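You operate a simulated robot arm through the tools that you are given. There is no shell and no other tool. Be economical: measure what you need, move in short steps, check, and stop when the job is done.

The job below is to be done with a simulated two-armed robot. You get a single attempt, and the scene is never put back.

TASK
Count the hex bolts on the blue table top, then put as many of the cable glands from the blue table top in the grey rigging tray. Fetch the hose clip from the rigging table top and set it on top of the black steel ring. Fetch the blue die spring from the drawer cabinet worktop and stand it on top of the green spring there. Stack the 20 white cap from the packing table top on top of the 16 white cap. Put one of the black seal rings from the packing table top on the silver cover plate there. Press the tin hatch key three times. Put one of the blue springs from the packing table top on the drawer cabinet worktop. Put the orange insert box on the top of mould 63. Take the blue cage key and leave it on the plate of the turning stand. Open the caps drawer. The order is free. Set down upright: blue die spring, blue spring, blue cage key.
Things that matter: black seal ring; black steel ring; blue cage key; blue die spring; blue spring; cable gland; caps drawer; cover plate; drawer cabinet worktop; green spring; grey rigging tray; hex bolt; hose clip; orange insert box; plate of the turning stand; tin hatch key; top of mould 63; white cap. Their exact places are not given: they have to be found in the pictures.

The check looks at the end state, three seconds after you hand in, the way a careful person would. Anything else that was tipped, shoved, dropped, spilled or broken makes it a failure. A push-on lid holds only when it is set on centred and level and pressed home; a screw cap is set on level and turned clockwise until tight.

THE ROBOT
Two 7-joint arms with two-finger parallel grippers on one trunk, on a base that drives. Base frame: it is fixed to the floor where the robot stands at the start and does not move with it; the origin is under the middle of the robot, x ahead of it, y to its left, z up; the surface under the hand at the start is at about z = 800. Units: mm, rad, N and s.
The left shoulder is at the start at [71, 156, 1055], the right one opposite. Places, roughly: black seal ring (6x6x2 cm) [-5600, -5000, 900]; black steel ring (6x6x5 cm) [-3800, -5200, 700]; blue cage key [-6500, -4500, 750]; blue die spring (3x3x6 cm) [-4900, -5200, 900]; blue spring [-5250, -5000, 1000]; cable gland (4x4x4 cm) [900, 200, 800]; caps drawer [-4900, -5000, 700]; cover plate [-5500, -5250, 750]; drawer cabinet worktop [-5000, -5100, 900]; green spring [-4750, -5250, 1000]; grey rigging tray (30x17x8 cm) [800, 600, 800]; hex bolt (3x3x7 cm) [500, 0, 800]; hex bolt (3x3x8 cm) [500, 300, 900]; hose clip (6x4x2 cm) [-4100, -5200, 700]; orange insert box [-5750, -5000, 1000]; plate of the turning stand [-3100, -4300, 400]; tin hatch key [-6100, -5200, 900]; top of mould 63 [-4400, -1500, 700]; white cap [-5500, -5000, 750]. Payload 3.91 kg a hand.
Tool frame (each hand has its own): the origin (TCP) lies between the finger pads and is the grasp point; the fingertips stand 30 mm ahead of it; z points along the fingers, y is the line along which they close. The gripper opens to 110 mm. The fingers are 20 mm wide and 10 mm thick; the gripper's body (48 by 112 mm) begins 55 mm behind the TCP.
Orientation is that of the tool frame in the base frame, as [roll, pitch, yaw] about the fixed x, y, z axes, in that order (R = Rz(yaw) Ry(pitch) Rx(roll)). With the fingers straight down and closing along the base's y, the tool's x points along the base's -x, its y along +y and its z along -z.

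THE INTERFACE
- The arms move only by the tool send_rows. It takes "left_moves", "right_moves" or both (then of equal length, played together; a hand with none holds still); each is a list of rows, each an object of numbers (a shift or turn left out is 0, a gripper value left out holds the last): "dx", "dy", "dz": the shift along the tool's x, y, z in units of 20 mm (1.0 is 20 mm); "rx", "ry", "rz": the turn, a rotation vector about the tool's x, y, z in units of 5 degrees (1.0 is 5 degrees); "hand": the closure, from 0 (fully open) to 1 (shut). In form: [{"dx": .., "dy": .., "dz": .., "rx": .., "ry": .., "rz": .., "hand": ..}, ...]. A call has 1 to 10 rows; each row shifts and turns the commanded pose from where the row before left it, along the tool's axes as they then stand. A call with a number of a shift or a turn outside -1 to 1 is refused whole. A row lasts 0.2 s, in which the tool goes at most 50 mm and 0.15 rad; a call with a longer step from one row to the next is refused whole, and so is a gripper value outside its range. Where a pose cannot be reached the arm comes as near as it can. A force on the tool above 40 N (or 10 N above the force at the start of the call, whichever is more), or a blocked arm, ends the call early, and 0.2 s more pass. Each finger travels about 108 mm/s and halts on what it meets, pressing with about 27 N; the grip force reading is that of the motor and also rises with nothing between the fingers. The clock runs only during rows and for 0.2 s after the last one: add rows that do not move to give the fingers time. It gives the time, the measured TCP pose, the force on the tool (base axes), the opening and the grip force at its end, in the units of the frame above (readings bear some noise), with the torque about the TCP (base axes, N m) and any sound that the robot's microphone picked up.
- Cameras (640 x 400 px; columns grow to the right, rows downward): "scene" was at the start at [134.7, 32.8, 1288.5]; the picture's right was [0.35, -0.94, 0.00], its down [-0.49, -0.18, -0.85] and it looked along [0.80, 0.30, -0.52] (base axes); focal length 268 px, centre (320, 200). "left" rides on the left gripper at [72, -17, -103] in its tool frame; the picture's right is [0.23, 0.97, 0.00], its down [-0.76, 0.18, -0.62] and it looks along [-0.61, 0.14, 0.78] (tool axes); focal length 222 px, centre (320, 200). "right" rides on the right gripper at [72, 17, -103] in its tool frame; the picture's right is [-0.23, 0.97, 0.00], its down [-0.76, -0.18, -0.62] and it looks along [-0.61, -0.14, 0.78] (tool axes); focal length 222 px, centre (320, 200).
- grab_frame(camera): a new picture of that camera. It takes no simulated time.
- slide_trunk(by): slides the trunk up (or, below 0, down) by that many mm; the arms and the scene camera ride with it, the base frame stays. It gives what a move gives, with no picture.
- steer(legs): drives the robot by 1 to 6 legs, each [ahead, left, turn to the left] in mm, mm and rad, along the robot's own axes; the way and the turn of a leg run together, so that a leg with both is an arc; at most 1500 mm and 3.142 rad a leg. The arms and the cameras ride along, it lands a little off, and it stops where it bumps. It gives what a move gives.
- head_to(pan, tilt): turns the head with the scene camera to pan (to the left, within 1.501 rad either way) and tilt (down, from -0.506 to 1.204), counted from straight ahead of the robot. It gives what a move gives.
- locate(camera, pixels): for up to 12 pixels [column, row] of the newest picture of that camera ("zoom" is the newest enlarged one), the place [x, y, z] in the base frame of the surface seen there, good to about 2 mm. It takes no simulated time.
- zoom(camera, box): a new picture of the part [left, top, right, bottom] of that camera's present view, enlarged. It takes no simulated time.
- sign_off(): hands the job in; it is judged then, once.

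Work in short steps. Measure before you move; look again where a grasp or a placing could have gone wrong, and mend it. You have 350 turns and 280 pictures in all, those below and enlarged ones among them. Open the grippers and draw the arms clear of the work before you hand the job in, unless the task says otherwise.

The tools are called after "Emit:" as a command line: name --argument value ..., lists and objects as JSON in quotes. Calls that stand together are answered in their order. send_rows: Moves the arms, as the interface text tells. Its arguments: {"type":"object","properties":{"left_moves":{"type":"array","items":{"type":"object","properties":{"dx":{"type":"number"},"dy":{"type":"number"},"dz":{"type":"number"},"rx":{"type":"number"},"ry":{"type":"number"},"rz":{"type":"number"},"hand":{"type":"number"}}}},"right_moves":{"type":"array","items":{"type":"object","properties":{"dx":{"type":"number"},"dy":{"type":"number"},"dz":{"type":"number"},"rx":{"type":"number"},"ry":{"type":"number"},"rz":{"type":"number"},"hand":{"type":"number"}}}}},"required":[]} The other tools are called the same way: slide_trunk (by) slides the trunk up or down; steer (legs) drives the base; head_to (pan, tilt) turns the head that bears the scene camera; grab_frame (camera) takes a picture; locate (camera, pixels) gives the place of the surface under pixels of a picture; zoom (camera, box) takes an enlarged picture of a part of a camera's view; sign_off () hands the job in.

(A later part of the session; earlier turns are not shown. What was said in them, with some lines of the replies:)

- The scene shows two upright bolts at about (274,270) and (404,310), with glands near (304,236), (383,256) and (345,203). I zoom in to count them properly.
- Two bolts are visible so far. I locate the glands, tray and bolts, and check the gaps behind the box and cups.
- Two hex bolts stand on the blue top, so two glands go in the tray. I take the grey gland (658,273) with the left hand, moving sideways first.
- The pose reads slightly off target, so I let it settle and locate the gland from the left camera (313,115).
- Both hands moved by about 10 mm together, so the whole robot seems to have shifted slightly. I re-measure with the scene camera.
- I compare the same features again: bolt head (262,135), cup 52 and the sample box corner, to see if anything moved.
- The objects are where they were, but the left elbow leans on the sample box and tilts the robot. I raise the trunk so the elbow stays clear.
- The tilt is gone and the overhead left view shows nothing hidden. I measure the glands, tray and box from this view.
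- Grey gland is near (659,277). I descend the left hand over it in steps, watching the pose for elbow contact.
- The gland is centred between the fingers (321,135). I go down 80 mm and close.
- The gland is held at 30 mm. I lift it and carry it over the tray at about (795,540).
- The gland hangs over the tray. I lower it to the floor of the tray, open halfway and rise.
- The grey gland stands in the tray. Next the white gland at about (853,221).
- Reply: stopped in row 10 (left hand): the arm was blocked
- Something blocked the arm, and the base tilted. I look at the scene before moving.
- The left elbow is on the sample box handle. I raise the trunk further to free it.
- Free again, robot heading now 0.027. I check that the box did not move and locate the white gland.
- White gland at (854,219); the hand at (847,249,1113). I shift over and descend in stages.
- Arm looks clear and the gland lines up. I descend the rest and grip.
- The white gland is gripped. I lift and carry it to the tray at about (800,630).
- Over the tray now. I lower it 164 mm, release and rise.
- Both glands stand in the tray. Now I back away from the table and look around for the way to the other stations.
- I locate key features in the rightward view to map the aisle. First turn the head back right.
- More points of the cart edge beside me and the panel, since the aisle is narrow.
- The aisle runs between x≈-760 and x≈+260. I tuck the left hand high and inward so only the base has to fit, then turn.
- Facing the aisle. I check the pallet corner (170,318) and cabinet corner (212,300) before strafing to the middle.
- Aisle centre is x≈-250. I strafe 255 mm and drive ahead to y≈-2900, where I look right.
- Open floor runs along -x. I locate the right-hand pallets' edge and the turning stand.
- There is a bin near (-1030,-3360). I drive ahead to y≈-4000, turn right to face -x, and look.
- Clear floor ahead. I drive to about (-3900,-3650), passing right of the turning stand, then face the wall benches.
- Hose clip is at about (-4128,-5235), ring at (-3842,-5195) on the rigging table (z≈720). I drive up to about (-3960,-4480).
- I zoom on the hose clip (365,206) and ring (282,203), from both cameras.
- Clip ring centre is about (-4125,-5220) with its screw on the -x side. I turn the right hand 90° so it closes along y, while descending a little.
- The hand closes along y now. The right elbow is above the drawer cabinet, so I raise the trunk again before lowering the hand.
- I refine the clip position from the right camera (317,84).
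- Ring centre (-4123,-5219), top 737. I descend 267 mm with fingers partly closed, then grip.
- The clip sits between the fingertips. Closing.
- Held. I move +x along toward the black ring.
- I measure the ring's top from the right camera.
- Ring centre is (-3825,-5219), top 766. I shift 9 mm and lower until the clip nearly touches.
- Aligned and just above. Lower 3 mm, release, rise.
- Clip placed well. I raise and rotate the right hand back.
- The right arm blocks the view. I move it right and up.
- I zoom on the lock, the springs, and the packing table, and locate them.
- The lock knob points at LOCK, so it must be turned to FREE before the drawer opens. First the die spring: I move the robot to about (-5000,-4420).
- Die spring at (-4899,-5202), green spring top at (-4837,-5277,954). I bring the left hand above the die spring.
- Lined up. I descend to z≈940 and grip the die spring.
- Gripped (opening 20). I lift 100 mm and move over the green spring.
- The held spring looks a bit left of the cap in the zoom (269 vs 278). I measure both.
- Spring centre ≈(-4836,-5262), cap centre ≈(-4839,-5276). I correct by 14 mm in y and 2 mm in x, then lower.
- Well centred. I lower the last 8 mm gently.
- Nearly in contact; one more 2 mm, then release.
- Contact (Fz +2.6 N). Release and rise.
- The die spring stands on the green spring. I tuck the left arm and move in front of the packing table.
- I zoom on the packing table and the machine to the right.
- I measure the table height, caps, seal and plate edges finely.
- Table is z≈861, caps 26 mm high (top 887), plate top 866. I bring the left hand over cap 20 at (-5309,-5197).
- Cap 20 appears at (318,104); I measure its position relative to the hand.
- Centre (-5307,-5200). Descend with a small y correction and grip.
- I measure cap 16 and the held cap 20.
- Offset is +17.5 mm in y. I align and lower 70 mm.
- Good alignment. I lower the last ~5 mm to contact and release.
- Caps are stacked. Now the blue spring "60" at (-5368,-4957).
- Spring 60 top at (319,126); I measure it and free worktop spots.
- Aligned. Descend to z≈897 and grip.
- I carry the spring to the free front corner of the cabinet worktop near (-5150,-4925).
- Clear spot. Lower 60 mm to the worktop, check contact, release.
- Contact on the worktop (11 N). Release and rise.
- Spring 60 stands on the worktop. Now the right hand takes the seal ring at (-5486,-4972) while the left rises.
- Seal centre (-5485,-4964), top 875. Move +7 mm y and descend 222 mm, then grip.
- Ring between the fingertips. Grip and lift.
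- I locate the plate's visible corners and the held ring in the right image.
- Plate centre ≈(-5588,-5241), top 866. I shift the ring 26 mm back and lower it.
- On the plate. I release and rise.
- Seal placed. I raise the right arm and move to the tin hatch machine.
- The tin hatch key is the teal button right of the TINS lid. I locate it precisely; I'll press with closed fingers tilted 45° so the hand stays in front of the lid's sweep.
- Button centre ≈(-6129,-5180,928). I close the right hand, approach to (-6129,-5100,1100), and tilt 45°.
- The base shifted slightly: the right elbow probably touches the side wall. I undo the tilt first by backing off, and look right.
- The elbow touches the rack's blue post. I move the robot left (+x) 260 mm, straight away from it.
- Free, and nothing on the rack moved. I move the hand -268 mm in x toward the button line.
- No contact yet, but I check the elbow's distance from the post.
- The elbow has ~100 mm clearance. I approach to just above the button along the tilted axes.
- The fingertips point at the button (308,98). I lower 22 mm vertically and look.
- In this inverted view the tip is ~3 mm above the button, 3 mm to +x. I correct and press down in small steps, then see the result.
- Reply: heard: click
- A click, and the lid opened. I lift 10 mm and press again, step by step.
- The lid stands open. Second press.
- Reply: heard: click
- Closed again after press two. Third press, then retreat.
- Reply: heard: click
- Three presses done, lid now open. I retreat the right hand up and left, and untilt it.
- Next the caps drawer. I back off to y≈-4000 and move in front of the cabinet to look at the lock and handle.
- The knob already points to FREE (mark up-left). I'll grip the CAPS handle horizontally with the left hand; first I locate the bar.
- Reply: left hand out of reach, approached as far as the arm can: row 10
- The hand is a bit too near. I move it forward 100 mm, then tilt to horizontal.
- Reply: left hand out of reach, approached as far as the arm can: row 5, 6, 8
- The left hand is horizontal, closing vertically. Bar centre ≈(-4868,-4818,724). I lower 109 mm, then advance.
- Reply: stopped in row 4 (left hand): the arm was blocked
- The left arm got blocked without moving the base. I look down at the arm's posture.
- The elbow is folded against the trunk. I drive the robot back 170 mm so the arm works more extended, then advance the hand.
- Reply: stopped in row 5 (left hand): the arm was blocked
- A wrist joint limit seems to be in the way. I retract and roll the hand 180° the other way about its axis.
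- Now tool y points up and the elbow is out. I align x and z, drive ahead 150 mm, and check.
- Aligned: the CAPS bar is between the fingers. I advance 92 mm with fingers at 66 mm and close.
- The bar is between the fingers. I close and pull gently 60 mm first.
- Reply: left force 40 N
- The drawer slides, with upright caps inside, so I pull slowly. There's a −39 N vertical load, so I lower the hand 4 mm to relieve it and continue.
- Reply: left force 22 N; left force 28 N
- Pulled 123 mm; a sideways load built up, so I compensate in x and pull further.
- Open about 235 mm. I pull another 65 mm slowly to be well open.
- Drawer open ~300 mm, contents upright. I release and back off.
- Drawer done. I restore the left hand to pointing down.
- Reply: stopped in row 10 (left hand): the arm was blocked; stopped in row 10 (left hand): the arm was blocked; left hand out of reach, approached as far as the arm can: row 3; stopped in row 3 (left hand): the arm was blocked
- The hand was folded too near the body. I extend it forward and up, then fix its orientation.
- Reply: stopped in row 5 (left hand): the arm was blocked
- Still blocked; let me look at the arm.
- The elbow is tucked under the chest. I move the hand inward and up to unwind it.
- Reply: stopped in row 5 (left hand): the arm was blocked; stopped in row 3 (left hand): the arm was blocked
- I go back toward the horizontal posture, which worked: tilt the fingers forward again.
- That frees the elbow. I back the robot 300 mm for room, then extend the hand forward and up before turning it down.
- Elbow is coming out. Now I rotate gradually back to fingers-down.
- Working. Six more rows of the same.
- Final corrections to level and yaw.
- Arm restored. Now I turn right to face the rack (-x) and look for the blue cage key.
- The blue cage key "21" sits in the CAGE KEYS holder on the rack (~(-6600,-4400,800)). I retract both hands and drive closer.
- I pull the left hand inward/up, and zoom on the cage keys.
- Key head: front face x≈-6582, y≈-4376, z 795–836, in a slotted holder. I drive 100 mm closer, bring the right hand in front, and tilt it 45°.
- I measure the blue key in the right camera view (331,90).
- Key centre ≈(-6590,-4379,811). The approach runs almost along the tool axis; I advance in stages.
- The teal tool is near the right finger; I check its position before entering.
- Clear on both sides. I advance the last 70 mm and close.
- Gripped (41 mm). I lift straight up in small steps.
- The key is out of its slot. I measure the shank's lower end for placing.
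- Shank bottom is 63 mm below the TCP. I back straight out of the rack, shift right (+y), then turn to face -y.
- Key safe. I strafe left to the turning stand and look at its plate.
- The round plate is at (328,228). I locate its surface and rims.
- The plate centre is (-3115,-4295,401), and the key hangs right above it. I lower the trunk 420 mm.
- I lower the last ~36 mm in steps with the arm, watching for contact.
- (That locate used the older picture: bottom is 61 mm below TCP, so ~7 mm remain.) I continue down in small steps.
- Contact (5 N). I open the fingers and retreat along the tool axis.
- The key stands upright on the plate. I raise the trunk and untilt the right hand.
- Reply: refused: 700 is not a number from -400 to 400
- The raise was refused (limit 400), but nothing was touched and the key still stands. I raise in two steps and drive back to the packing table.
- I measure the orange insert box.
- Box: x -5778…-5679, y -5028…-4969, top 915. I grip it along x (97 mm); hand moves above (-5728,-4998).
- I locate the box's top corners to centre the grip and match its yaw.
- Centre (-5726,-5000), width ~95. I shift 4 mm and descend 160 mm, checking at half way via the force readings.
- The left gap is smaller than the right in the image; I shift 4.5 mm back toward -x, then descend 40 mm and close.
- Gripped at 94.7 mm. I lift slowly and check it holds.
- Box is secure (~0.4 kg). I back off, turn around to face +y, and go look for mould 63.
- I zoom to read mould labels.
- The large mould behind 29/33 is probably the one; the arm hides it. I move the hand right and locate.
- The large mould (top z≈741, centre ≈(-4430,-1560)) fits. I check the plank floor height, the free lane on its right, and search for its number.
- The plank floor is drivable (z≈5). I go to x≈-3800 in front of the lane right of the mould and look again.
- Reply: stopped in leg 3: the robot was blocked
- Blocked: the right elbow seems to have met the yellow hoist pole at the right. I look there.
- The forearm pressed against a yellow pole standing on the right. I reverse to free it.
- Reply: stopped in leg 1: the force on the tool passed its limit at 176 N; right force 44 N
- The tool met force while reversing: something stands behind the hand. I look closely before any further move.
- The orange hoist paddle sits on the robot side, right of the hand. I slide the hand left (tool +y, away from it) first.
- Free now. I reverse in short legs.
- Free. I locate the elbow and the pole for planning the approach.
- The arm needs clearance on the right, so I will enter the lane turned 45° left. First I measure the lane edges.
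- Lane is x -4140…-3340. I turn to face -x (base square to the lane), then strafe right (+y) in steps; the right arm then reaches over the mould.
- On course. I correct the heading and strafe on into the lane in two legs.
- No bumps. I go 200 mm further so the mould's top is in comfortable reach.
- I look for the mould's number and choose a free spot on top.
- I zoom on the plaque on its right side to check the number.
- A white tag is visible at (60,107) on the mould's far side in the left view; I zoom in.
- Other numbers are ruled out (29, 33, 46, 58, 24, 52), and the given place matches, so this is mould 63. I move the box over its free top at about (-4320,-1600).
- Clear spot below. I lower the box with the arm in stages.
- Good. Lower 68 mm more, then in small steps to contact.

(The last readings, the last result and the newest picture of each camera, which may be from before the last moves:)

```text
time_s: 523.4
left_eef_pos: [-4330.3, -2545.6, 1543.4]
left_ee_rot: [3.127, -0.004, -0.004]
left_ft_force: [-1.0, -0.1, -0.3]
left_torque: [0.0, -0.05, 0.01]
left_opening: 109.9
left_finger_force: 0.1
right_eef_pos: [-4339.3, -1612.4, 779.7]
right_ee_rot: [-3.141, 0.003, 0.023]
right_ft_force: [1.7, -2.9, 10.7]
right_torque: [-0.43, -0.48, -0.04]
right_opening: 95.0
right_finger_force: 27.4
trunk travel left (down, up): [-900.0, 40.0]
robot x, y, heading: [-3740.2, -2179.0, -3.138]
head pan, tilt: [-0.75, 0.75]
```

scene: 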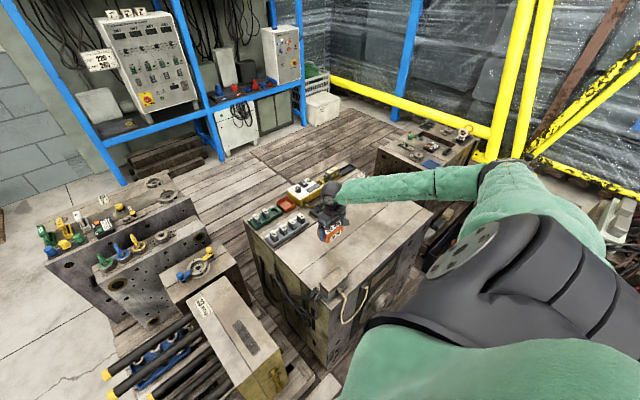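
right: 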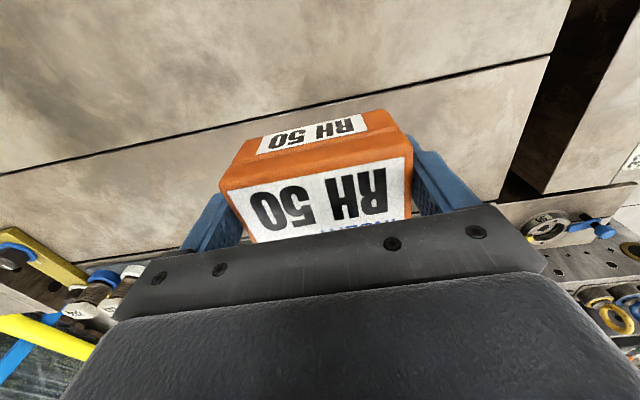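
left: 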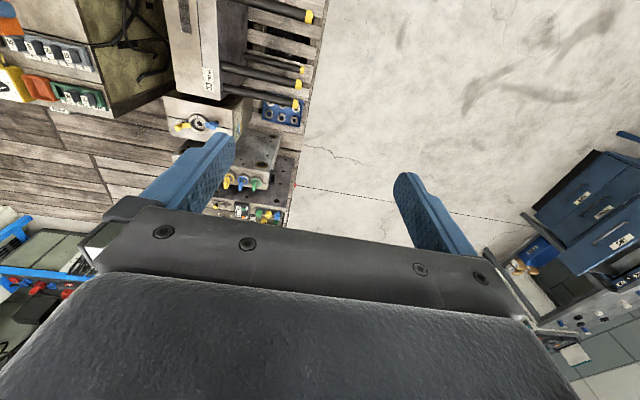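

Resting on the mould (contact +14 N). I open fully and rise.

Emit:
send_rows --right_moves '[{"hand": 0}, {}, {}, {"dz": -0.5}, {"dz": -1}, {"dz": -1}, {"dz": -1}, {"dz": -1}, {"dz": -1}, {"dz": -1}]'

Emit:
send_rows --right_moves '[{"dz": -1}, {"dz": -1}, {"dz": -1}, {"dz": -1}, {"dz": -1}, {"dz": -1}, {"dz": -1}, {"dz": -1}, {"dz": -1}, {"dz": -1}]'

Emit:
grab_frame --camera "scene"

Emit:
grab_frame --camera "right"

```text
time_s: 525.6
left_eef_pos: [-4330.6, -2545.4, 1542.4]
left_ee_rot: [3.126, -0.004, -0.004]
left_ft_force: [-0.2, -0.6, 0.1]
left_torque: [-0.03, 0.02, 0.01]
left_opening: 109.9
left_finger_force: 0.2
right_eef_pos: [-4338.5, -1611.5, 908.7]
right_ee_rot: [-3.141, 0.002, 0.024]
right_ft_force: [0.5, -0.1, -0.1]
right_torque: [-0.05, -0.01, 0.01]
right_opening: 110.0
right_finger_force: 0.1
trunk travel left (down, up): [-900.0, 40.0]
robot x, y, heading: [-3738.5, -2182.4, -3.137]
head pan, tilt: [-0.75, 0.75]
```

```text
time_s: 527.8
left_eef_pos: [-4330.0, -2545.7, 1541.8]
left_ee_rot: [3.125, -0.004, -0.004]
left_ft_force: [-0.1, -0.7, -0.3]
left_torque: [0.0, -0.04, 0.02]
left_opening: 110.0
left_finger_force: 0.0
right_eef_pos: [-4338.0, -1611.1, 1108.3]
right_ee_rot: [3.14, 0.001, 0.023]
right_ft_force: [0.1, 0.0, 1.1]
right_torque: [0.0, 0.0, 0.0]
right_opening: 110.0
right_finger_force: 0.1
trunk travel left (down, up): [-900.0, 40.0]
robot x, y, heading: [-3734.4, -2182.0, -3.139]
head pan, tilt: [-0.75, 0.75]
```

```text
63 pictures are left
```

scene: 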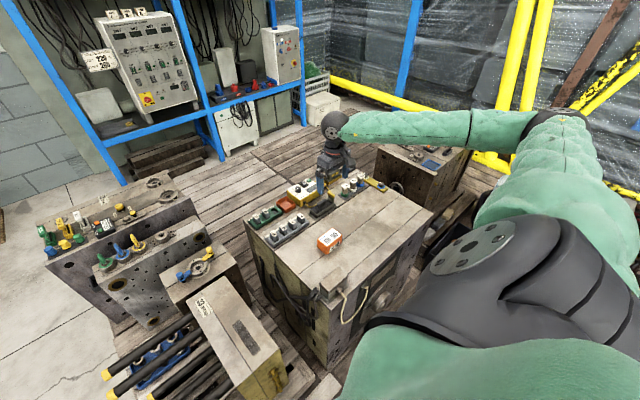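

```text
62 pictures are left
```

right: 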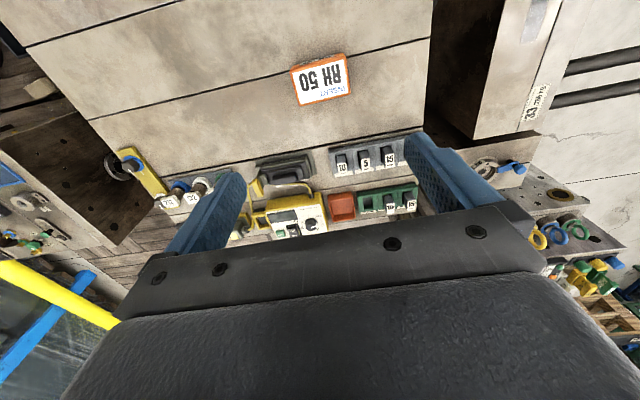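

The box lies flat on mould 63. I retract the right arm and leave the lane the way I came, then check the hoist area I touched.

Emit:
send_rows --right_moves '[{"dz": -1, "dy": 1}, {"dz": -1, "dy": 1}, {"dz": -1, "dy": 1}, {"dz": -1, "dy": 1}, {"dz": -1, "dy": 1}, {"dy": 1}, {"dy": 1}, {"dy": 1}, {"dy": 1}, {"dy": 1}]'

Emit:
send_rows --right_moves '[{"dy": 1}, {"dy": 1}, {"dy": 1}, {"dy": 1}, {"dy": 1}, {"dy": 1}, {"dy": 1}, {"dy": 1}, {"dy": 1}, {"dy": 1}]'

Emit:
steer --legs '[[0, 750, 0], [250, 550, 0]]'

Emit:
head_to --pan -1.5 --tilt 0.5

Emit:
grab_frame --camera "scene"

```text
time_s: 530.0
left_eef_pos: [-4331.1, -2545.9, 1542.6]
left_ee_rot: [3.125, -0.003, -0.004]
left_ft_force: [-0.6, 0.8, 0.8]
left_torque: [0.03, -0.03, -0.01]
left_opening: 109.9
left_finger_force: 0.0
right_eef_pos: [-4333.3, -1811.1, 1208.9]
right_ee_rot: [-3.141, 0.001, 0.025]
right_ft_force: [0.5, -0.1, -1.0]
right_torque: [-0.04, -0.04, -0.02]
right_opening: 110.1
right_finger_force: 0.0
trunk travel left (down, up): [-900.0, 40.0]
robot x, y, heading: [-3738.8, -2181.9, -3.135]
head pan, tilt: [-0.75, 0.75]
```

```text
time_s: 532.2
left_eef_pos: [-4332.0, -2546.3, 1542.2]
left_ee_rot: [3.128, -0.005, -0.005]
left_ft_force: [0.5, -0.3, 0.2]
left_torque: [0.04, 0.0, -0.01]
left_opening: 109.9
left_finger_force: 0.0
right_eef_pos: [-4328.9, -2009.9, 1208.5]
right_ee_rot: [-3.141, 0.003, 0.024]
right_ft_force: [0.3, -1.3, 0.0]
right_torque: [0.03, -0.01, -0.02]
right_opening: 109.9
right_finger_force: 0.1
trunk travel left (down, up): [-900.0, 40.0]
robot x, y, heading: [-3740.6, -2182.2, -3.14]
head pan, tilt: [-0.75, 0.75]
```

```text
time_s: 539.2
left_eef_pos: [-4557.4, -3843.8, 1543.0]
left_ee_rot: [3.126, -0.005, 0.008]
left_ft_force: [0.7, -0.3, -0.4]
left_torque: [0.02, 0.0, -0.01]
left_opening: 110.0
left_finger_force: 0.1
right_eef_pos: [-4561.9, -3305.9, 1208.0]
right_ee_rot: [3.142, 0.002, 0.036]
right_ft_force: [-0.2, 0.3, 0.3]
right_torque: [-0.01, 0.0, -0.04]
right_opening: 110.0
right_finger_force: 0.1
trunk travel left (down, up): [-900.0, 40.0]
robot x, y, heading: [-3969.0, -3470.2, -3.117]
head pan, tilt: [-0.75, 0.75]
```

```text
time_s: 540.3
left_eef_pos: [-4558.3, -3843.2, 1543.3]
left_ee_rot: [3.126, -0.004, 0.008]
left_ft_force: [-0.5, 0.1, -0.8]
left_torque: [-0.03, 0.0, 0.02]
left_opening: 109.9
left_finger_force: 0.0
right_eef_pos: [-4561.9, -3308.2, 1208.1]
right_ee_rot: [-3.141, 0.003, 0.035]
right_ft_force: [0.2, 0.9, -0.1]
right_torque: [0.0, 0.0, 0.0]
right_opening: 110.1
right_finger_force: 0.0
trunk travel left (down, up): [-900.0, 40.0]
robot x, y, heading: [-3974.9, -3472.1, -3.124]
head pan, tilt: [-1.499, 0.499]
```

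```text
61 pictures are left
```

scene: 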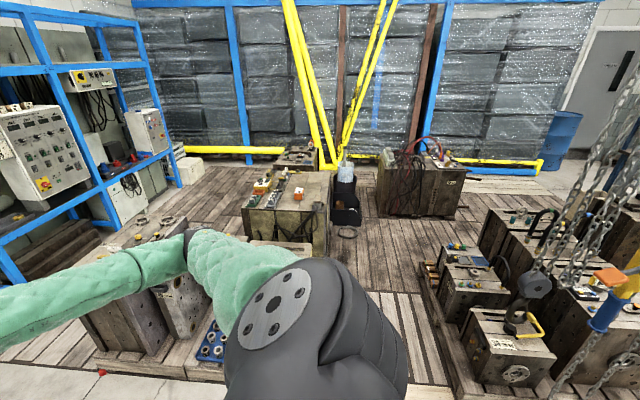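

I turn slightly to see the hoist pole area fully.

Emit:
steer --legs '[[0, 0, -0.7]]'

Emit:
grab_frame --camera "scene"

```text
time_s: 542.6
left_eef_pos: [-4659.8, -3379.1, 1542.9]
left_ee_rot: [3.127, -0.003, -0.688]
left_ft_force: [0.0, 0.6, -0.3]
left_torque: [0.01, 0.0, -0.02]
left_opening: 109.9
left_finger_force: 0.1
right_eef_pos: [-4318.9, -2965.0, 1209.2]
right_ee_rot: [-3.141, 0.002, -0.658]
right_ft_force: [0.4, 0.6, 0.2]
right_torque: [0.0, 0.01, -0.02]
right_opening: 109.9
right_finger_force: 0.1
trunk travel left (down, up): [-900.0, 40.0]
robot x, y, heading: [-3971.2, -3469.7, 2.463]
head pan, tilt: [-1.499, 0.499]
```

```text
60 pictures are left
```

scene: 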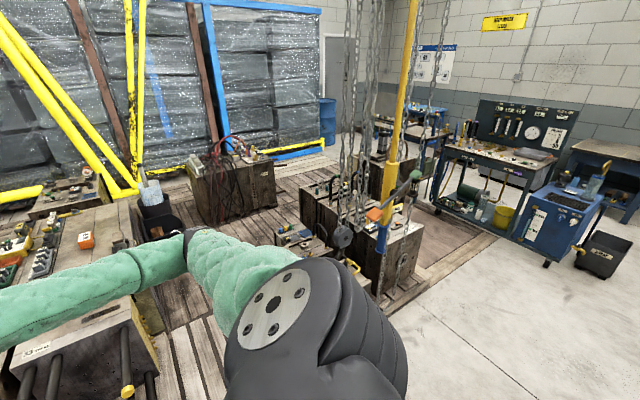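

I zoom on the pole's lever (orange/green ends) and compare with my early view of it.

Emit:
zoom --camera "scene" --box '[330, 130, 450, 290]'

Emit:
locate --camera "scene" --pixels '[[374, 214], [415, 178], [391, 195], [380, 240], [408, 100], [342, 237]]'

```text
2.50 times, centred on (390, 210) of scene
```

zoom: 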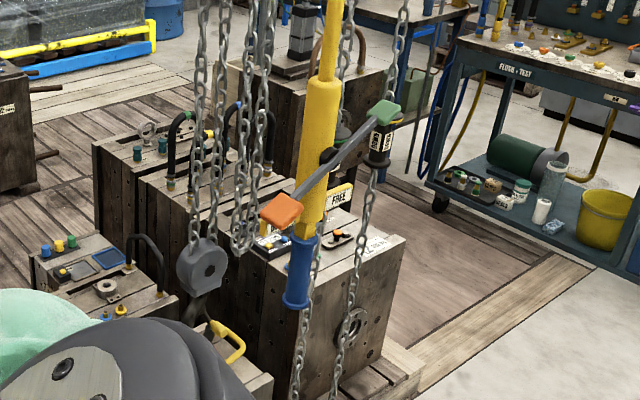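

```text
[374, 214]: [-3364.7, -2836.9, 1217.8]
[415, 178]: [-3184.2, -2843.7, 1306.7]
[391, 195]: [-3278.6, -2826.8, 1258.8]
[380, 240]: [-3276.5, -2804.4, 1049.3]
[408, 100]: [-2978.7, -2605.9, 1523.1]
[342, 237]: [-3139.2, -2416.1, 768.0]
```

The lever and pole look intact and match my early view of them. The work is placed, both grippers are open and the arms are clear of it, so I hand in.

Emit:
sign_off

```text
The job is handed in.
```

I finished every item and handed the job in. One thing could still count against it: the right arm touched the yellow hoist pole near the moulds. It looked intact when I checked afterwards.

- **Cable glands:** I counted two hex bolts on the blue table, so two glands now stand in the grey rigging tray.
- **Hose clip:** it sits on top of the black steel ring.
- **Blue die spring:** it stands upright on the green spring.
- **White caps:** cap 20 is stacked on cap 16.
- **Seal ring:** one black seal ring lies on the cover plate.
- **Tin hatch key:** I pressed it three times and heard a click each time. The hatch lid is now open.
- **Blue spring:** spring 60 stands upright on the drawer cabinet worktop.
- **Orange insert box:** it lies on the large mould I took to be mould 63. I could not find a 63 label on it; I identified it by its position and because the labels I could read on the other moulds were different numbers.
- **Blue cage key:** it stands upright on the turning stand plate.
- **Caps drawer:** it is open about 300 mm, and the caps inside are still standing.

While moving, the left elbow also leaned on the sample mould 35 box and the right elbow touched the post of the storage rack. As far as I could see, nothing there moved.
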